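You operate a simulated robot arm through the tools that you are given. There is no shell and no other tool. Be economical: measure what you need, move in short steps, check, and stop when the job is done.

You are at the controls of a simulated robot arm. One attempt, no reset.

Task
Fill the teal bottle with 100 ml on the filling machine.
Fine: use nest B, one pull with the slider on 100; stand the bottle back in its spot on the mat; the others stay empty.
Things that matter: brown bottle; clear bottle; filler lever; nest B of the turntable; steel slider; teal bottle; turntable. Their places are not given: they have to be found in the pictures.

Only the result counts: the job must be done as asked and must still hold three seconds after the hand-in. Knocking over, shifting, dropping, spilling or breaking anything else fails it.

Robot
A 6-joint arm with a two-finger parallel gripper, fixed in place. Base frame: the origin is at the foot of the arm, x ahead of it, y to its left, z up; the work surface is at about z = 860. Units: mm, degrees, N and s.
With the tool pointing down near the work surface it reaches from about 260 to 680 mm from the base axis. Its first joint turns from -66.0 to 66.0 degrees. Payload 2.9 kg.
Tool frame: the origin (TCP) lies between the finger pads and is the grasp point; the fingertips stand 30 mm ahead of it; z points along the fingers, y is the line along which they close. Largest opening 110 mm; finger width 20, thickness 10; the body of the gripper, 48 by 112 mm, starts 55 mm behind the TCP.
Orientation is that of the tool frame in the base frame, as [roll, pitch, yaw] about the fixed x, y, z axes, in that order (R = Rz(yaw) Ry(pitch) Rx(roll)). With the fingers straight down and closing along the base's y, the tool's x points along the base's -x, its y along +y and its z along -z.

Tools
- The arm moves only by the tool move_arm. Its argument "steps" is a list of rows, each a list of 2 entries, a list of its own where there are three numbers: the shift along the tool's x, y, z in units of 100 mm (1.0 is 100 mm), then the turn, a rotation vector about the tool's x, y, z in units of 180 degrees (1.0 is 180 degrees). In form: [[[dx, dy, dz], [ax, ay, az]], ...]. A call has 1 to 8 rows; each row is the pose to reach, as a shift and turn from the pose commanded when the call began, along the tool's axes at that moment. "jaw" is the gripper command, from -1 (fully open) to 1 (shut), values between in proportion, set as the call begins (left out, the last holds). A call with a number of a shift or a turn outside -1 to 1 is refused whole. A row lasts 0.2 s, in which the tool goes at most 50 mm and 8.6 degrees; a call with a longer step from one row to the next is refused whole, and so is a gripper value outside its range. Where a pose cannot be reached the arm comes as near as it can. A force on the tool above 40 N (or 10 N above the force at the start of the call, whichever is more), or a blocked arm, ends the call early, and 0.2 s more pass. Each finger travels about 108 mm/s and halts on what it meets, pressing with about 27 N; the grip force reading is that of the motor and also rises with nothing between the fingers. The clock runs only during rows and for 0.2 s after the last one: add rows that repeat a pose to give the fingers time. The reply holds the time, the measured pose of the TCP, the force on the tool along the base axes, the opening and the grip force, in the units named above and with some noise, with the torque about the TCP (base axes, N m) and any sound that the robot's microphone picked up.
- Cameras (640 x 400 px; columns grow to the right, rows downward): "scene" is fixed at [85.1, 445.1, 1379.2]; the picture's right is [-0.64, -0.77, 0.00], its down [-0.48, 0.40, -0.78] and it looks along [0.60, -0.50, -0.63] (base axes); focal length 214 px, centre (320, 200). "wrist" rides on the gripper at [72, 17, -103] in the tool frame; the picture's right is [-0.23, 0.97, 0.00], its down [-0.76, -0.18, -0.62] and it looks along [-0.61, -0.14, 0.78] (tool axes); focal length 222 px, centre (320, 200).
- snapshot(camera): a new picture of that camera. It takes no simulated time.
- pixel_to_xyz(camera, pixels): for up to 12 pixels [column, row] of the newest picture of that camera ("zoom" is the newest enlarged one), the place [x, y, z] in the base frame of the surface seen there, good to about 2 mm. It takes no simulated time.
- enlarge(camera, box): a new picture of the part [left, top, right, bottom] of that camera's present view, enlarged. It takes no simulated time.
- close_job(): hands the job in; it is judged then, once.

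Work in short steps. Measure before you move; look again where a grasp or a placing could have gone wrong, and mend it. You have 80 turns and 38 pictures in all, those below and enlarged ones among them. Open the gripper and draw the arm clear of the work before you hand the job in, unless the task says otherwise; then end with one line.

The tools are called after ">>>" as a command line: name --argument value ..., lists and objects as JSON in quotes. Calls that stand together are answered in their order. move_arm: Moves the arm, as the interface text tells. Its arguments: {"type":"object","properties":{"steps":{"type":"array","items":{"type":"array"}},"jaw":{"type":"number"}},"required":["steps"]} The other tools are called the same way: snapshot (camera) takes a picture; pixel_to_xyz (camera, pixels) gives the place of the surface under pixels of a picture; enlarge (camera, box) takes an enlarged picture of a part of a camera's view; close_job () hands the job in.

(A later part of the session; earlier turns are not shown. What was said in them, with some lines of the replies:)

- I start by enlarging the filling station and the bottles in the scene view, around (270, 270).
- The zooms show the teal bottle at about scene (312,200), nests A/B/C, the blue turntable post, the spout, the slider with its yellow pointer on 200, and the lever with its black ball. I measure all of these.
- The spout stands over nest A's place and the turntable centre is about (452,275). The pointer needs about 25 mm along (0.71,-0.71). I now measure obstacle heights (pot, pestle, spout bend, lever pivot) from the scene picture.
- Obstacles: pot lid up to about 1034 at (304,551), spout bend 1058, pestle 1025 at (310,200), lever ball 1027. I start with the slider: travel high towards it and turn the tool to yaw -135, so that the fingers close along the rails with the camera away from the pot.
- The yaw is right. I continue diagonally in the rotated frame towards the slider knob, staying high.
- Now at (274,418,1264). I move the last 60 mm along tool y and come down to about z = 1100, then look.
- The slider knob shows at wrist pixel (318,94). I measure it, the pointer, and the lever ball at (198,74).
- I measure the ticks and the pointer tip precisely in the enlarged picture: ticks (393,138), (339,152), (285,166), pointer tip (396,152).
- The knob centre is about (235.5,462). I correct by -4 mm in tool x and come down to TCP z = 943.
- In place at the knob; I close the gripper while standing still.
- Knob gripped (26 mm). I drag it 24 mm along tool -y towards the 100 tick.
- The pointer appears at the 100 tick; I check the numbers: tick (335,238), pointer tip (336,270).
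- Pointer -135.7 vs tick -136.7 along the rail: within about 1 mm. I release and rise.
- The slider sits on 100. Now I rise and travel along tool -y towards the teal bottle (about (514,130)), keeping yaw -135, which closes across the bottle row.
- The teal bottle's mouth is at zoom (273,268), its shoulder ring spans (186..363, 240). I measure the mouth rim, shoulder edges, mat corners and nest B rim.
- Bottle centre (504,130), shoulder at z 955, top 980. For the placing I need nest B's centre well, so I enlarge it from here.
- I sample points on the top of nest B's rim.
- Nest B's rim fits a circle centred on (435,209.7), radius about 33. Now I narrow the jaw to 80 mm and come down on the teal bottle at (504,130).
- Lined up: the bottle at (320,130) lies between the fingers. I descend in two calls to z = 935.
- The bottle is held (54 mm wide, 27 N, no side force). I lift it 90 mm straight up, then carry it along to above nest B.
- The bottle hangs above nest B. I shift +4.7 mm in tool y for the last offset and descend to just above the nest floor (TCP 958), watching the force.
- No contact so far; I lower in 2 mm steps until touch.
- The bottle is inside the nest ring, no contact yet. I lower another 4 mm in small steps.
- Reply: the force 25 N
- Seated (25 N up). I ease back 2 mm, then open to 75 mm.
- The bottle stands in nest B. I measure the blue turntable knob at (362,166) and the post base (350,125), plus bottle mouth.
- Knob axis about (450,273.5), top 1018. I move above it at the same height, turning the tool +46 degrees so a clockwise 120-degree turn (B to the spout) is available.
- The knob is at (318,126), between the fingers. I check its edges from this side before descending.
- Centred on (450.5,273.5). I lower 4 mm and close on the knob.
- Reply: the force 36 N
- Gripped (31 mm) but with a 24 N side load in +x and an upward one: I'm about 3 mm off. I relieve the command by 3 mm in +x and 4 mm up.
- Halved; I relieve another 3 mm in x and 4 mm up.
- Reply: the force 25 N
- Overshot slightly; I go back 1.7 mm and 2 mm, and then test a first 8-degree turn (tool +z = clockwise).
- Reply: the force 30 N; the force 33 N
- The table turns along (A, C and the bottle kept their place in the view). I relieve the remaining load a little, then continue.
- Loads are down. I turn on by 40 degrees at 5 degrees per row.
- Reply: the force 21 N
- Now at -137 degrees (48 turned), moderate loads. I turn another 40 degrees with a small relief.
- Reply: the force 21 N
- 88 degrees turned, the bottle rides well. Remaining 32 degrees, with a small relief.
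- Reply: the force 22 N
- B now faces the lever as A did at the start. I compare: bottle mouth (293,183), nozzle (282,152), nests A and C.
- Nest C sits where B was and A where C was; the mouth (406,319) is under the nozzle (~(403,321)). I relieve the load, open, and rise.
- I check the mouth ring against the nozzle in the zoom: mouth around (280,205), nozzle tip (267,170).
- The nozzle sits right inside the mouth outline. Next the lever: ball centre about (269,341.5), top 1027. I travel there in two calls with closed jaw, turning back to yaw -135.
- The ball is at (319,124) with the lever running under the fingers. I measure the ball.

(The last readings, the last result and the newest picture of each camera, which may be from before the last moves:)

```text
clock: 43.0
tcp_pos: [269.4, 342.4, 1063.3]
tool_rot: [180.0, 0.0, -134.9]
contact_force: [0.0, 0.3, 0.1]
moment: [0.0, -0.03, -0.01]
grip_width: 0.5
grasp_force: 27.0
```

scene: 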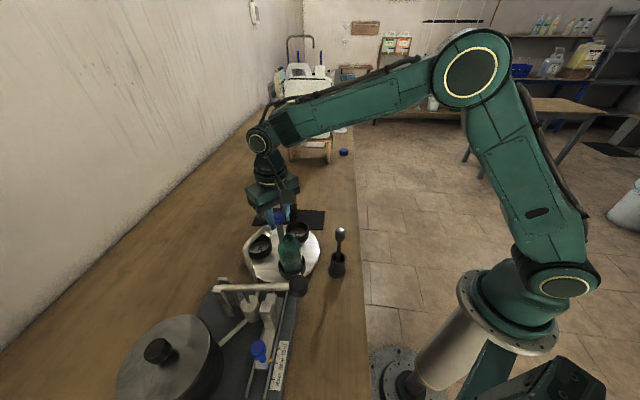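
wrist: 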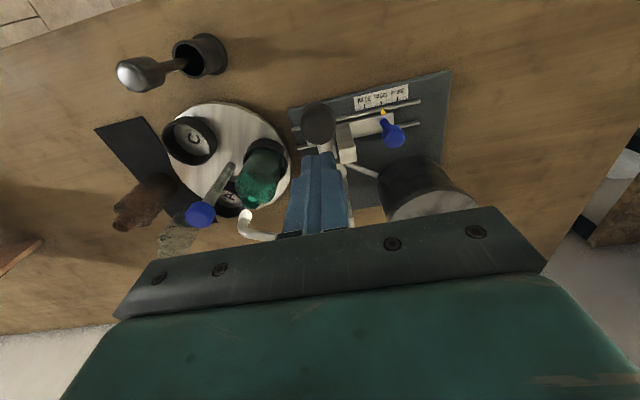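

Fingertips now 6 mm over the ball. I press down 45 mm in 6 mm steps.

>>> move_arm --steps '[[[0, 0, 0.05], [0, 0, 0]], [[0, 0, 0.1], [0, 0, 0]], [[0, 0, 0.15], [0, 0, 0]], [[0, 0, 0.21], [0, 0, 0]], [[0, 0, 0.27], [0, 0, 0]], [[0, 0, 0.33], [0, 0, 0]], [[0, 0, 0.39], [0, 0, 0]], [[0, 0, 0.45], [0, 0, 0]]]'

>>> enlarge --camera "scene" --box '[190, 200, 350, 340]'

```text
clock: 44.8
tcp_pos: [269.3, 342.4, 1019.0]
tool_rot: [-179.9, -0.1, -134.9]
contact_force: [0.5, 0.4, 0.5]
moment: [-0.01, 0.0, -0.01]
grip_width: 0.0
grasp_force: 26.9
```

```text
2.86 times, centred on (270, 270) of scene
```

zoom: 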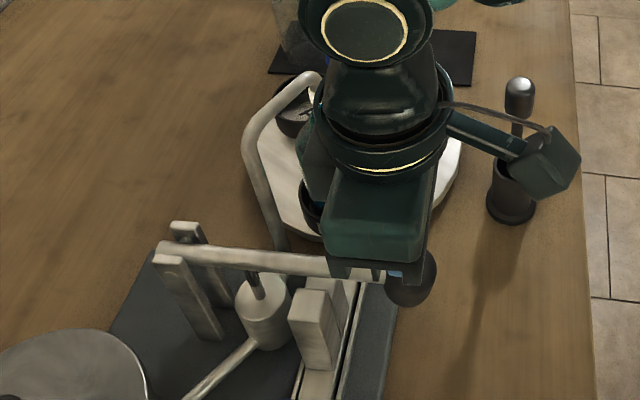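

Force stays near zero, though the ball seems to have dropped (now scene (302,300)). I measure where the ball and lever are now.

>>> pixel_to_xyz --camera "zoom" --pixels '[[412, 292], [412, 280], [425, 285], [397, 270], [250, 254], [310, 265], [185, 228], [300, 262]]'

>>> snapshot --camera "wrist"

```text
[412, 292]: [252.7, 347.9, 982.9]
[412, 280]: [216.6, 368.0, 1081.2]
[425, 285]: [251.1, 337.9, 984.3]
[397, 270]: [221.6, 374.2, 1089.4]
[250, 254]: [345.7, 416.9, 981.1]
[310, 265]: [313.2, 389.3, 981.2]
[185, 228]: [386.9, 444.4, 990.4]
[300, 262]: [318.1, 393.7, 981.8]
```

```text
10 pictures are left
```

wrist: 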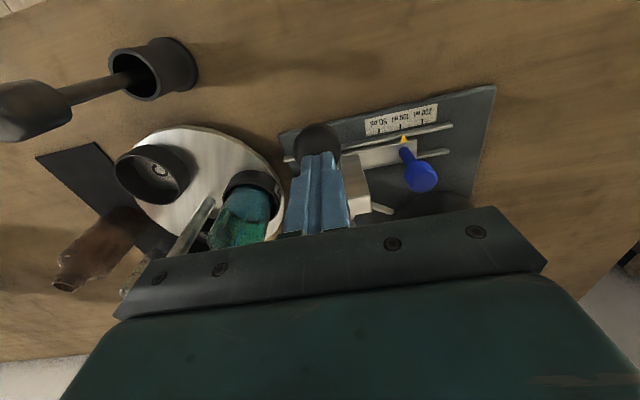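

The lever is following, now level (z 981 along the arm). I keep pressing, another 48 mm in 6 mm steps, watching for the stop.

>>> move_arm --steps '[[[0, 0, 0.06], [0, 0, 0]], [[0, 0, 0.12], [0, 0, 0]], [[0, 0, 0.18], [0, 0, 0]], [[0, 0, 0.24], [0, 0, 0]], [[0, 0, 0.3], [0, 0, 0]], [[0, 0, 0.36], [0, 0, 0]], [[0, 0, 0.42], [0, 0, 0]], [[0, 0, 0.48], [0, 0, 0]]]'

```text
clock: 45.9
tcp_pos: [270.4, 343.0, 996.1]
tool_rot: [-180.0, 0.3, -134.9]
contact_force: [-2.1, -1.9, 7.9]
moment: [-0.06, 0.04, 0.04]
grip_width: 0.1
grasp_force: 27.5
stopped in row 5: the force on the tool passed its limit at 50 N (the readings are from after the stop); the commanded pose is now the measured one
```

It stopped against 50 N at z 996: the end stop, 60 mm of travel. I hold for a second, and look.

>>> move_arm --steps '[[[0, 0, 0.02], [0, 0, 0]], [[0, 0, 0.02], [0, 0, 0]], [[0, 0, 0.02], [0, 0, 0]], [[0, 0, 0.02], [0, 0, 0]], [[0, 0, 0.02], [0, 0, 0]]]'

>>> enlarge --camera "scene" --box '[190, 200, 350, 340]'

```text
clock: 46.8
tcp_pos: [269.7, 343.8, 996.1]
tool_rot: [179.9, 0.7, -134.9]
contact_force: [-1.1, -2.0, 7.1]
moment: [-0.1, 0.07, -0.02]
grip_width: 0.2
grasp_force: 27.1
stopped in row 4: the force on the tool passed its limit at 41 N (the readings are from after the stop); the commanded pose is now the measured one
```

```text
2.86 times, centred on (270, 270) of scene
```

zoom: 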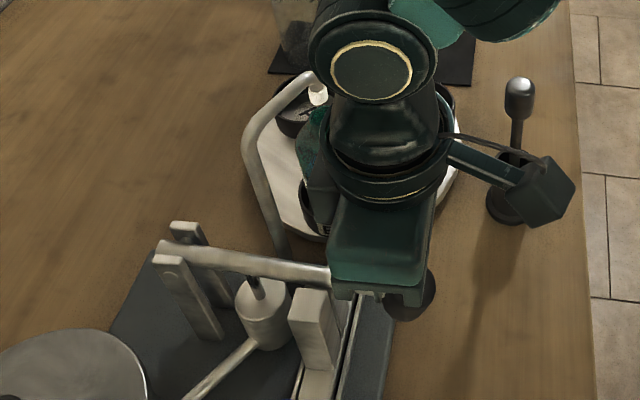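

The lever is on its stop. I rise slowly so the lever can come back with the fingers.

>>> move_arm --steps '[[[0, 0, -0.05], [0, 0, 0]], [[0, 0, -0.13], [0, 0, 0]], [[0, 0, -0.21], [0, 0, 0]], [[0, 0, -0.29], [0, 0, 0]], [[0, 0, -0.4], [0, 0, 0]], [[0, 0, -0.55], [0, 0, 0]], [[0, 0, -0.8], [0, 0, 0]], [[0, 0, -1.0], [0, 0, 0]]]'

>>> snapshot --camera "wrist"

```text
clock: 48.5
tcp_pos: [270.1, 343.9, 1096.3]
tool_rot: [179.8, 0.5, -134.9]
contact_force: [-0.4, -0.6, 0.9]
moment: [0.03, -0.02, -0.01]
grip_width: 0.1
grasp_force: 26.5
```

```text
8 pictures are left
```

wrist: 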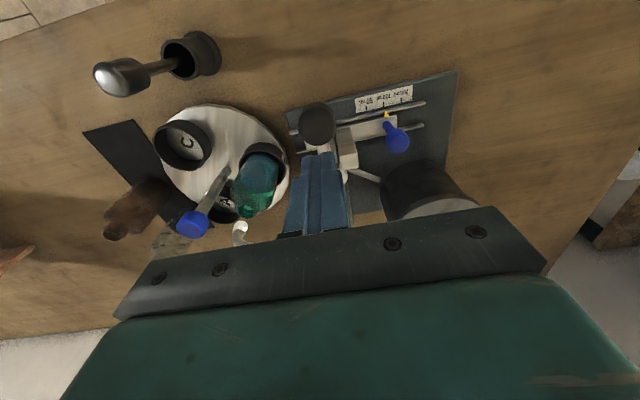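

The bottle now looks fuller at (260,190). I check the lever ball's height and enlarge the bottle.

>>> pixel_to_xyz --camera "wrist" --pixels '[[318, 122], [319, 112], [240, 228], [243, 200]]'

>>> enlarge --camera "wrist" --box '[190, 130, 310, 240]'

```text
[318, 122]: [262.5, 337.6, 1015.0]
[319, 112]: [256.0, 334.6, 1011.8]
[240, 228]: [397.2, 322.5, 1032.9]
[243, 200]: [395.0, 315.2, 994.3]
```

```text
3.64 times, centred on (250, 185) of wrist
```

zoom: 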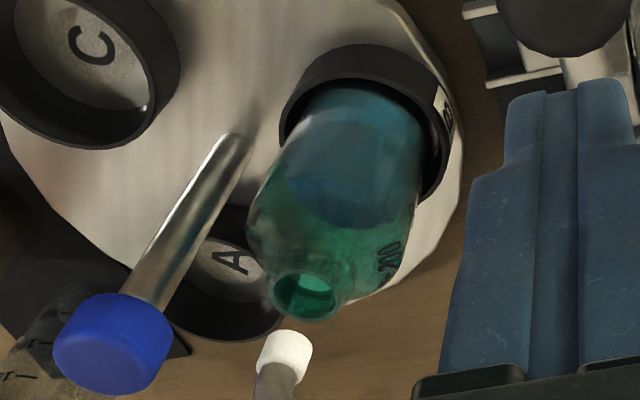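

The bottle holds liquid and the lever has sprung back. Now back to the turntable knob, reversing the way, to turn the bottle out from under the spout.

>>> move_arm --steps '[[[-0.08, -0.18, -0.19], [0, 0, 0.038]], [[-0.16, -0.36, -0.19], [0, 0, 0.076]], [[-0.24, -0.54, -0.19], [0, 0, 0.114]], [[-0.32, -0.72, -0.19], [0, 0, 0.152]], [[-0.403, -0.884, -0.19], [0, 0, 0.19]]]'

>>> move_arm --steps '[[[-0.14, -0.08, 0], [0, 0, 0.037]], [[-0.28, -0.17, 0], [0, 0, 0.074]], [[-0.42, -0.25, 0], [0, 0, 0.111]], [[-0.56, -0.34, 0], [0, 0, 0.148]], [[-0.7, -0.42, 0], [0, 0, 0.185]], [[-0.822, -0.506, 0], [0, 0, 0.222]]]' --jaw 0

```text
clock: 49.8
tcp_pos: [360.8, 308.1, 1115.0]
tool_rot: [179.7, 0.5, -169.1]
contact_force: [0.0, 0.6, -0.7]
moment: [0.01, 0.01, -0.02]
grip_width: 0.0
grasp_force: 27.2
```

```text
clock: 51.1
tcp_pos: [450.7, 273.2, 1114.6]
tool_rot: [179.5, 0.1, 150.9]
contact_force: [-0.2, 0.2, 0.1]
moment: [-0.01, -0.02, 0.0]
grip_width: 55.0
grasp_force: 0.0
```

Over the knob; a small 0.5-degree tilt came from the lever stop, which I take out while descending to grip height (1015).

>>> move_arm --steps '[[[0, 0.018, 0.35], [0.0028, 0, 0]], [[0, 0.018, 0.7], [0.0028, 0, 0]], [[0, 0.018, 0.99], [0.0028, 0, 0]], [[0, 0.018, 0.99], [0.0028, 0, 0]]]'

>>> move_arm --steps '[[[0, 0, 0], [0, 0, 0]], [[0, 0, 0], [0, 0, 0]], [[0, 0, 0], [0, 0, 0]]]' --jaw 1

```text
clock: 52.1
tcp_pos: [450.2, 276.7, 1016.0]
tool_rot: [-179.9, 0.0, 150.9]
contact_force: [-0.4, -0.3, -0.2]
moment: [0.02, -0.01, 0.01]
grip_width: 54.9
grasp_force: 0.0
```

```text
clock: 53.0
tcp_pos: [451.5, 277.1, 1016.5]
tool_rot: [-179.9, 0.2, 151.0]
contact_force: [2.5, 5.2, -6.6]
moment: [0.08, -0.44, -0.02]
grip_width: 30.4
grasp_force: 44.9
```

Well centred grip. I turn back, counter-clockwise (tool -z), 40 degrees at 5 per row.

>>> move_arm --steps '[[[0, 0, 0], [0, 0, -0.0278]], [[0, 0, 0], [0, 0, -0.0556]], [[0, 0, 0], [0, 0, -0.0833]], [[0, 0, 0], [0, 0, -0.1111]], [[0, 0, 0], [0, 0, -0.1389]], [[0, 0, 0], [0, 0, -0.1667]], [[0, 0, 0], [0, 0, -0.1944]], [[0, 0, 0], [0, 0, -0.2222]]]'

>>> move_arm --steps '[[[0, 0, 0], [0, 0, -0.0278]], [[0, 0, 0], [0, 0, -0.0556]], [[0, 0, 0], [0, 0, -0.0833]], [[0, 0, 0], [0, 0, -0.1111]], [[0, 0, 0], [0, 0, -0.1389]], [[0, 0, 0], [0, 0, -0.1667]], [[0, 0, 0], [0, 0, -0.1944]], [[0, 0, 0], [0, 0, -0.2222]]]'

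```text
clock: 54.8
tcp_pos: [451.4, 276.6, 1016.4]
tool_rot: [-179.8, -0.2, -169.1]
contact_force: [-13.7, -21.1, -2.4]
moment: [-0.01, -0.07, -0.04]
grip_width: 30.8
grasp_force: 44.6
```

```text
clock: 56.5
tcp_pos: [452.6, 275.3, 1016.2]
tool_rot: [180.0, -0.3, -129.1]
contact_force: [-10.7, -32.3, 3.7]
moment: [-0.24, 0.07, -0.04]
grip_width: 30.9
grasp_force: 45.0
```

80 degrees back; a 34 N side load has built up, so I relieve it by about 2.5 mm and finish the last 40 degrees.

>>> move_arm --steps '[[[0.012, -0.005, 0], [0, 0, 0]], [[0.024, -0.009, 0], [0, 0, 0]]]'

>>> move_arm --steps '[[[0, 0, 0], [0, 0, -0.0278]], [[0, 0, 0], [0, 0, -0.0556]], [[0, 0, 0], [0, 0, -0.0833]], [[0, 0, 0], [0, 0, -0.1111]], [[0, 0, 0], [0, 0, -0.1389]], [[0, 0, 0], [0, 0, -0.1667]], [[0, 0, 0], [0, 0, -0.1944]], [[0, 0, 0], [0, 0, -0.2222]]]'

```text
clock: 57.1
tcp_pos: [451.8, 275.8, 1017.2]
tool_rot: [-179.9, 0.1, -128.9]
contact_force: [1.8, -13.0, 0.1]
moment: [-1.03, 0.97, 0.01]
grip_width: 31.0
grasp_force: 45.0
```

```text
clock: 59.0
tcp_pos: [453.0, 275.1, 1016.2]
tool_rot: [-179.9, 0.0, -89.0]
contact_force: [12.7, 0.7, -1.2]
moment: [0.98, 0.54, -0.14]
grip_width: 31.0
grasp_force: 44.8
```

The table is back at its first angle. I release the knob and rise 110 mm.

>>> move_arm --steps '[[[0, -0.01, 0], [0, 0, 0]], [[0, -0.01, 0], [0, 0, 0]], [[0, -0.01, 0], [0, 0, 0]]]' --jaw 0

>>> move_arm --steps '[[[0, 0, -0.3], [0, 0, 0]], [[0, 0, -0.7], [0, 0, 0]], [[0, 0, -1.0], [0, 0, 0]]]'

>>> snapshot --camera "wrist"

```text
clock: 59.8
tcp_pos: [451.7, 275.4, 1016.5]
tool_rot: [180.0, 0.0, -89.0]
contact_force: [-0.3, 0.4, -0.9]
moment: [0.01, 0.02, 0.0]
grip_width: 54.9
grasp_force: 0.0
```

```text
clock: 60.5
tcp_pos: [452.3, 274.0, 1115.3]
tool_rot: [-179.8, 0.1, -89.2]
contact_force: [0.9, -0.5, 0.7]
moment: [-0.03, 0.0, -0.02]
grip_width: 54.8
grasp_force: 0.1
```

```text
6 pictures are left
```

wrist: 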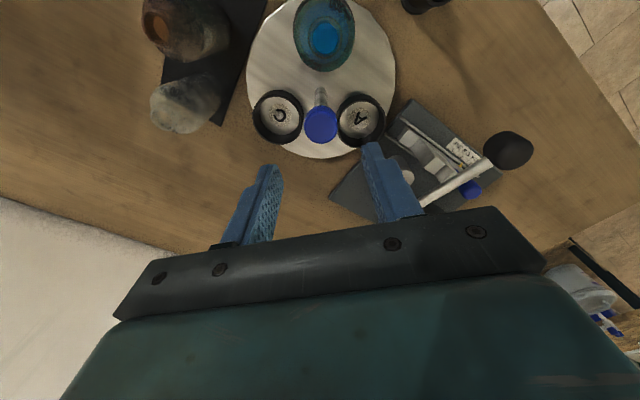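

The bottle with blue liquid stands at (324,37). I measure its mouth rim.

>>> pixel_to_xyz --camera "wrist" --pixels '[[307, 38], [341, 38], [324, 22], [324, 55], [324, 69], [296, 33], [353, 33], [311, 38], [337, 38], [324, 52]]'

```text
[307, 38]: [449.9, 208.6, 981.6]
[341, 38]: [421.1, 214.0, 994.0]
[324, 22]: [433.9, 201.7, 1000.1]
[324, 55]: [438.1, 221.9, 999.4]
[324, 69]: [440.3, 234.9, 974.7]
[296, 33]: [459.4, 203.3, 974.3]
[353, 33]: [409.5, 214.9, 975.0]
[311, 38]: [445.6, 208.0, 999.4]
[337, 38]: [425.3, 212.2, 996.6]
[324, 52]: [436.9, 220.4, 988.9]
```

Centre (435.3,210.5). I go above it with yaw -135 and jaw 80 mm, then descend.

>>> move_arm --steps '[[[0.11, 0.03, 0], [0, 0, 0.0426]], [[0.21, 0.06, 0], [0, 0, 0.0852]], [[0.32, 0.09, 0], [0, 0, 0.1278]], [[0.43, 0.12, 0], [0, 0, 0.1704]], [[0.53, 0.15, 0], [0, 0, 0.213]], [[0.64, 0.175, 0], [0, 0, 0.2556]]]' --jaw -0.45

>>> move_arm --steps '[[[0, 0, 0.25], [0, 0, 0]], [[0, 0, 0.5], [0, 0, 0]], [[0, 0, 0.75], [0, 0, 0]], [[0, 0, 1.0], [0, 0, 0]]]'

```text
clock: 62.0
tcp_pos: [436.1, 210.0, 1116.7]
tool_rot: [-179.9, 0.0, -135.2]
contact_force: [-0.1, 0.1, -0.2]
moment: [0.0, 0.0, 0.01]
grip_width: 79.9
grasp_force: 0.1
```

```text
clock: 63.0
tcp_pos: [435.8, 209.8, 1017.4]
tool_rot: [-179.9, 0.1, -135.1]
contact_force: [0.3, 0.0, -0.4]
moment: [0.0, 0.0, 0.02]
grip_width: 79.6
grasp_force: 0.1
```

Aligned. Down to z = 955 and grip.

>>> move_arm --steps '[[[0, 0, 0.2], [0, 0, 0]], [[0, 0, 0.4], [0, 0, 0]], [[0, 0, 0.6], [0, 0, 0]], [[0, 0, 0.615], [0, 0, 0]]]'

>>> move_arm --steps '[[[0, 0, 0], [0, 0, 0]], [[0, 0, 0], [0, 0, 0]], [[0, 0, 0], [0, 0, 0]]]' --jaw 0.3

```text
clock: 64.0
tcp_pos: [435.8, 210.6, 955.1]
tool_rot: [-179.9, 0.0, -135.0]
contact_force: [0.3, 0.5, -0.3]
moment: [0.01, 0.02, 0.02]
grip_width: 79.9
grasp_force: 0.0
```

```text
clock: 64.8
tcp_pos: [435.8, 209.9, 954.4]
tool_rot: [-180.0, -0.1, -135.1]
contact_force: [-0.2, 0.8, 0.3]
moment: [0.02, -0.02, 0.01]
grip_width: 54.6
grasp_force: 26.8
```

Held (54.6 mm). I lift slowly by 72 mm.

>>> move_arm --steps '[[[0, 0, -0.03], [0, 0, 0]], [[0, 0, -0.1], [0, 0, 0]], [[0, 0, -0.2], [0, 0, 0]], [[0, 0, -0.32], [0, 0, 0]], [[0, 0, -0.44], [0, 0, 0]], [[0, 0, -0.56], [0, 0, 0]], [[0, 0, -0.66], [0, 0, 0]], [[0, 0, -0.72], [0, 0, 0]]]'

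>>> move_arm --steps '[[[0.003, -0.03, 0], [0, 0, 0]], [[0.007, -0.09, 0], [0, 0, 0]], [[0.012, -0.16, 0], [0, 0, 0]], [[0.018, -0.23, 0], [0, 0, 0]], [[0.025, -0.31, 0], [0, 0, 0]], [[0.03, -0.39, 0], [0, 0, 0]], [[0.036, -0.46, 0], [0, 0, 0]], [[0.041, -0.52, 0], [0, 0, 0]]]'

>>> move_arm --steps '[[[0.003, -0.05, 0], [0, 0, 0]], [[0.007, -0.12, 0], [0, 0, 0]], [[0.012, -0.2, 0], [0, 0, 0]], [[0.018, -0.28, 0], [0, 0, 0]], [[0.025, -0.36, 0], [0, 0, 0]], [[0.03, -0.43, 0], [0, 0, 0]], [[0.036, -0.49, 0], [0, 0, 0]], [[0.041, -0.529, 0], [0, 0, 0]]]'

>>> snapshot --camera "wrist"

```text
clock: 66.5
tcp_pos: [436.0, 209.7, 1026.8]
tool_rot: [-179.9, 0.1, -135.2]
contact_force: [-0.5, 1.0, -1.4]
moment: [0.01, 0.0, 0.04]
grip_width: 54.0
grasp_force: 27.3
```

```text
clock: 68.3
tcp_pos: [470.0, 172.6, 1026.1]
tool_rot: [-179.8, 0.0, -135.2]
contact_force: [-0.4, 0.6, -1.1]
moment: [-0.01, 0.0, -0.03]
grip_width: 54.8
grasp_force: 26.4
```

```text
clock: 70.2
tcp_pos: [505.1, 129.2, 1028.8]
tool_rot: [-179.9, 0.0, -135.2]
contact_force: [0.1, -0.1, -1.3]
moment: [0.02, -0.01, 0.03]
grip_width: 54.3
grasp_force: 27.0
```

```text
5 pictures are left
```

wrist: 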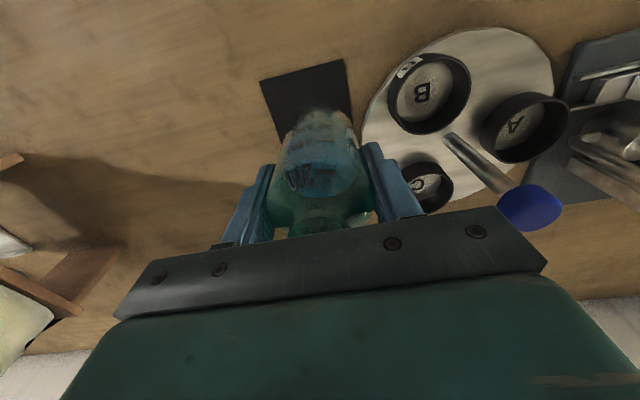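

The bottle is above its spot. I come down gently to about 3 mm above touch (mat contact expected at TCP 936).

>>> move_arm --steps '[[[0, 0, 0.06], [0, 0, 0]], [[0, 0, 0.18], [0, 0, 0]], [[0, 0, 0.32], [0, 0, 0]], [[0, 0, 0.46], [0, 0, 0]], [[0, 0, 0.6], [0, 0, 0]], [[0, 0, 0.72], [0, 0, 0]], [[0, 0, 0.82], [0, 0, 0]], [[0, 0, 0.87], [0, 0, 0]]]'

>>> move_arm --steps '[[[0, 0, 0.01], [0, 0, 0]], [[0, 0, 0.02], [0, 0, 0]], [[0, 0, 0.03], [0, 0, 0]], [[0, 0, 0.03], [0, 0, 0]]]'

```text
clock: 72.0
tcp_pos: [505.7, 129.1, 938.2]
tool_rot: [-179.8, 0.1, -135.2]
contact_force: [0.6, 0.3, -1.3]
moment: [0.03, -0.04, -0.03]
grip_width: 54.6
grasp_force: 27.0
```

```text
clock: 73.0
tcp_pos: [504.0, 130.9, 936.4]
tool_rot: [-180.0, 0.0, -135.0]
contact_force: [0.0, 0.0, -1.9]
moment: [-0.01, 0.03, -0.01]
grip_width: 54.5
grasp_force: 26.8
```

Not touching yet (still -1.9 N weight). Another 2 mm in 1 mm steps.

>>> move_arm --steps '[[[0, 0, 0.01], [0, 0, 0]], [[0, 0, 0.015], [0, 0, 0]], [[0, 0, 0.015], [0, 0, 0]]]'

```text
clock: 73.8
tcp_pos: [504.6, 130.4, 936.5]
tool_rot: [-180.0, 0.1, -135.0]
contact_force: [-3.8, -0.5, 13.1]
moment: [0.0, 0.48, 0.01]
grip_width: 54.6
grasp_force: 27.2
```

It touches (13 N). I ease up 0.7 mm, open to 80 mm, and rise.

>>> move_arm --steps '[[[0, 0, -0.008], [0, 0, 0]], [[0, 0, -0.008], [0, 0, 0]]]'

>>> move_arm --steps '[[[0, 0, 0], [0, 0, 0]], [[0, 0, 0], [0, 0, 0]]]' --jaw -0.45

>>> move_arm --steps '[[[0, 0, -0.15], [0, 0, 0]], [[0, 0, -0.4], [0, 0, 0]], [[0, 0, -0.7], [0, 0, 0]], [[0, 0, -1.0], [0, 0, 0]]]'

>>> move_arm --steps '[[[0, 0, -0.4], [0, 0, 0]], [[0, 0, -0.8], [0, 0, 0]], [[0, 0, -1.0], [0, 0, 0]]]'

>>> enlarge --camera "wrist" --box '[250, 20, 410, 220]'

```text
clock: 74.3
tcp_pos: [505.1, 129.8, 935.1]
tool_rot: [-179.8, 0.1, -135.1]
contact_force: [-0.4, -2.2, 8.3]
moment: [-0.04, 0.13, -0.03]
grip_width: 54.4
grasp_force: 27.4
```

```text
clock: 75.0
tcp_pos: [503.8, 130.7, 935.4]
tool_rot: [-179.8, 0.0, -135.1]
contact_force: [-0.9, -0.4, 0.1]
moment: [-0.04, 0.0, -0.02]
grip_width: 79.6
grasp_force: 0.1
```

```text
clock: 76.0
tcp_pos: [503.6, 130.8, 1034.4]
tool_rot: [-180.0, 0.0, -135.2]
contact_force: [0.5, -0.2, 0.1]
moment: [-0.02, -0.01, 0.01]
grip_width: 79.6
grasp_force: 0.1
```

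```text
clock: 76.8
tcp_pos: [505.8, 131.8, 1134.8]
tool_rot: [-179.9, 0.0, -135.1]
contact_force: [-0.2, -0.8, -0.7]
moment: [0.02, -0.02, -0.06]
grip_width: 79.7
grasp_force: 0.0
```

```text
2.00 times, centred on (330, 120) of wrist
```

zoom: 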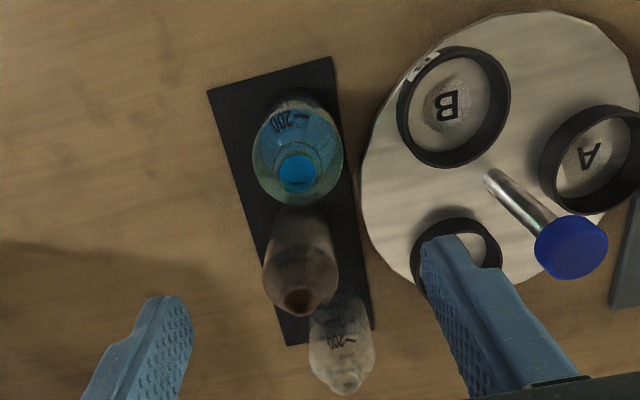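

The bottle stands upright on the mat with blue liquid in it; brown and clear are unmoved and empty. I draw the arm higher and back, and take one last scene look.

>>> move_arm --steps '[[[0, 0, -0.4], [0, 0, 0]], [[0.3, 0, -0.8], [0, 0, 0]], [[0.7, 0, -1.0], [0, 0, 0]], [[1.0, 0, -1.0], [0, 0, 0]], [[1.0, 0, -1.0], [0, 0, 0]]]' --jaw -1

>>> enlarge --camera "scene" --box '[190, 180, 370, 300]'

```text
clock: 78.0
tcp_pos: [432.8, 60.9, 1235.5]
tool_rot: [180.0, 0.0, -135.1]
contact_force: [0.6, 0.5, -0.2]
moment: [-0.03, 0.0, 0.0]
grip_width: 110.1
grasp_force: 0.1
```

```text
3.33 times, centred on (280, 240) of scene
```

zoom: 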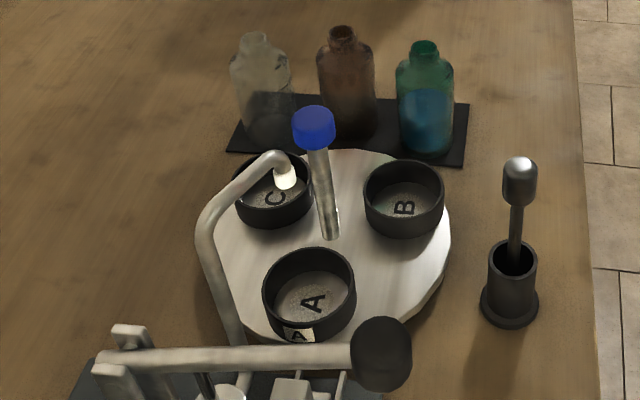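

Everything stands as asked: the teal bottle is filled and back in its spot, the lever is up, and the arm is clear. I hand the job in.

>>> close_job

```text
The job is handed in.
```

The teal bottle was filled at nest B with one full pull of the lever and the slider on 100. It now stands back in its spot on the mat. The last picture shows the brown and clear bottles empty and in place. I judged the fill from the slider setting and the visible liquid; I did not measure the 100 ml.
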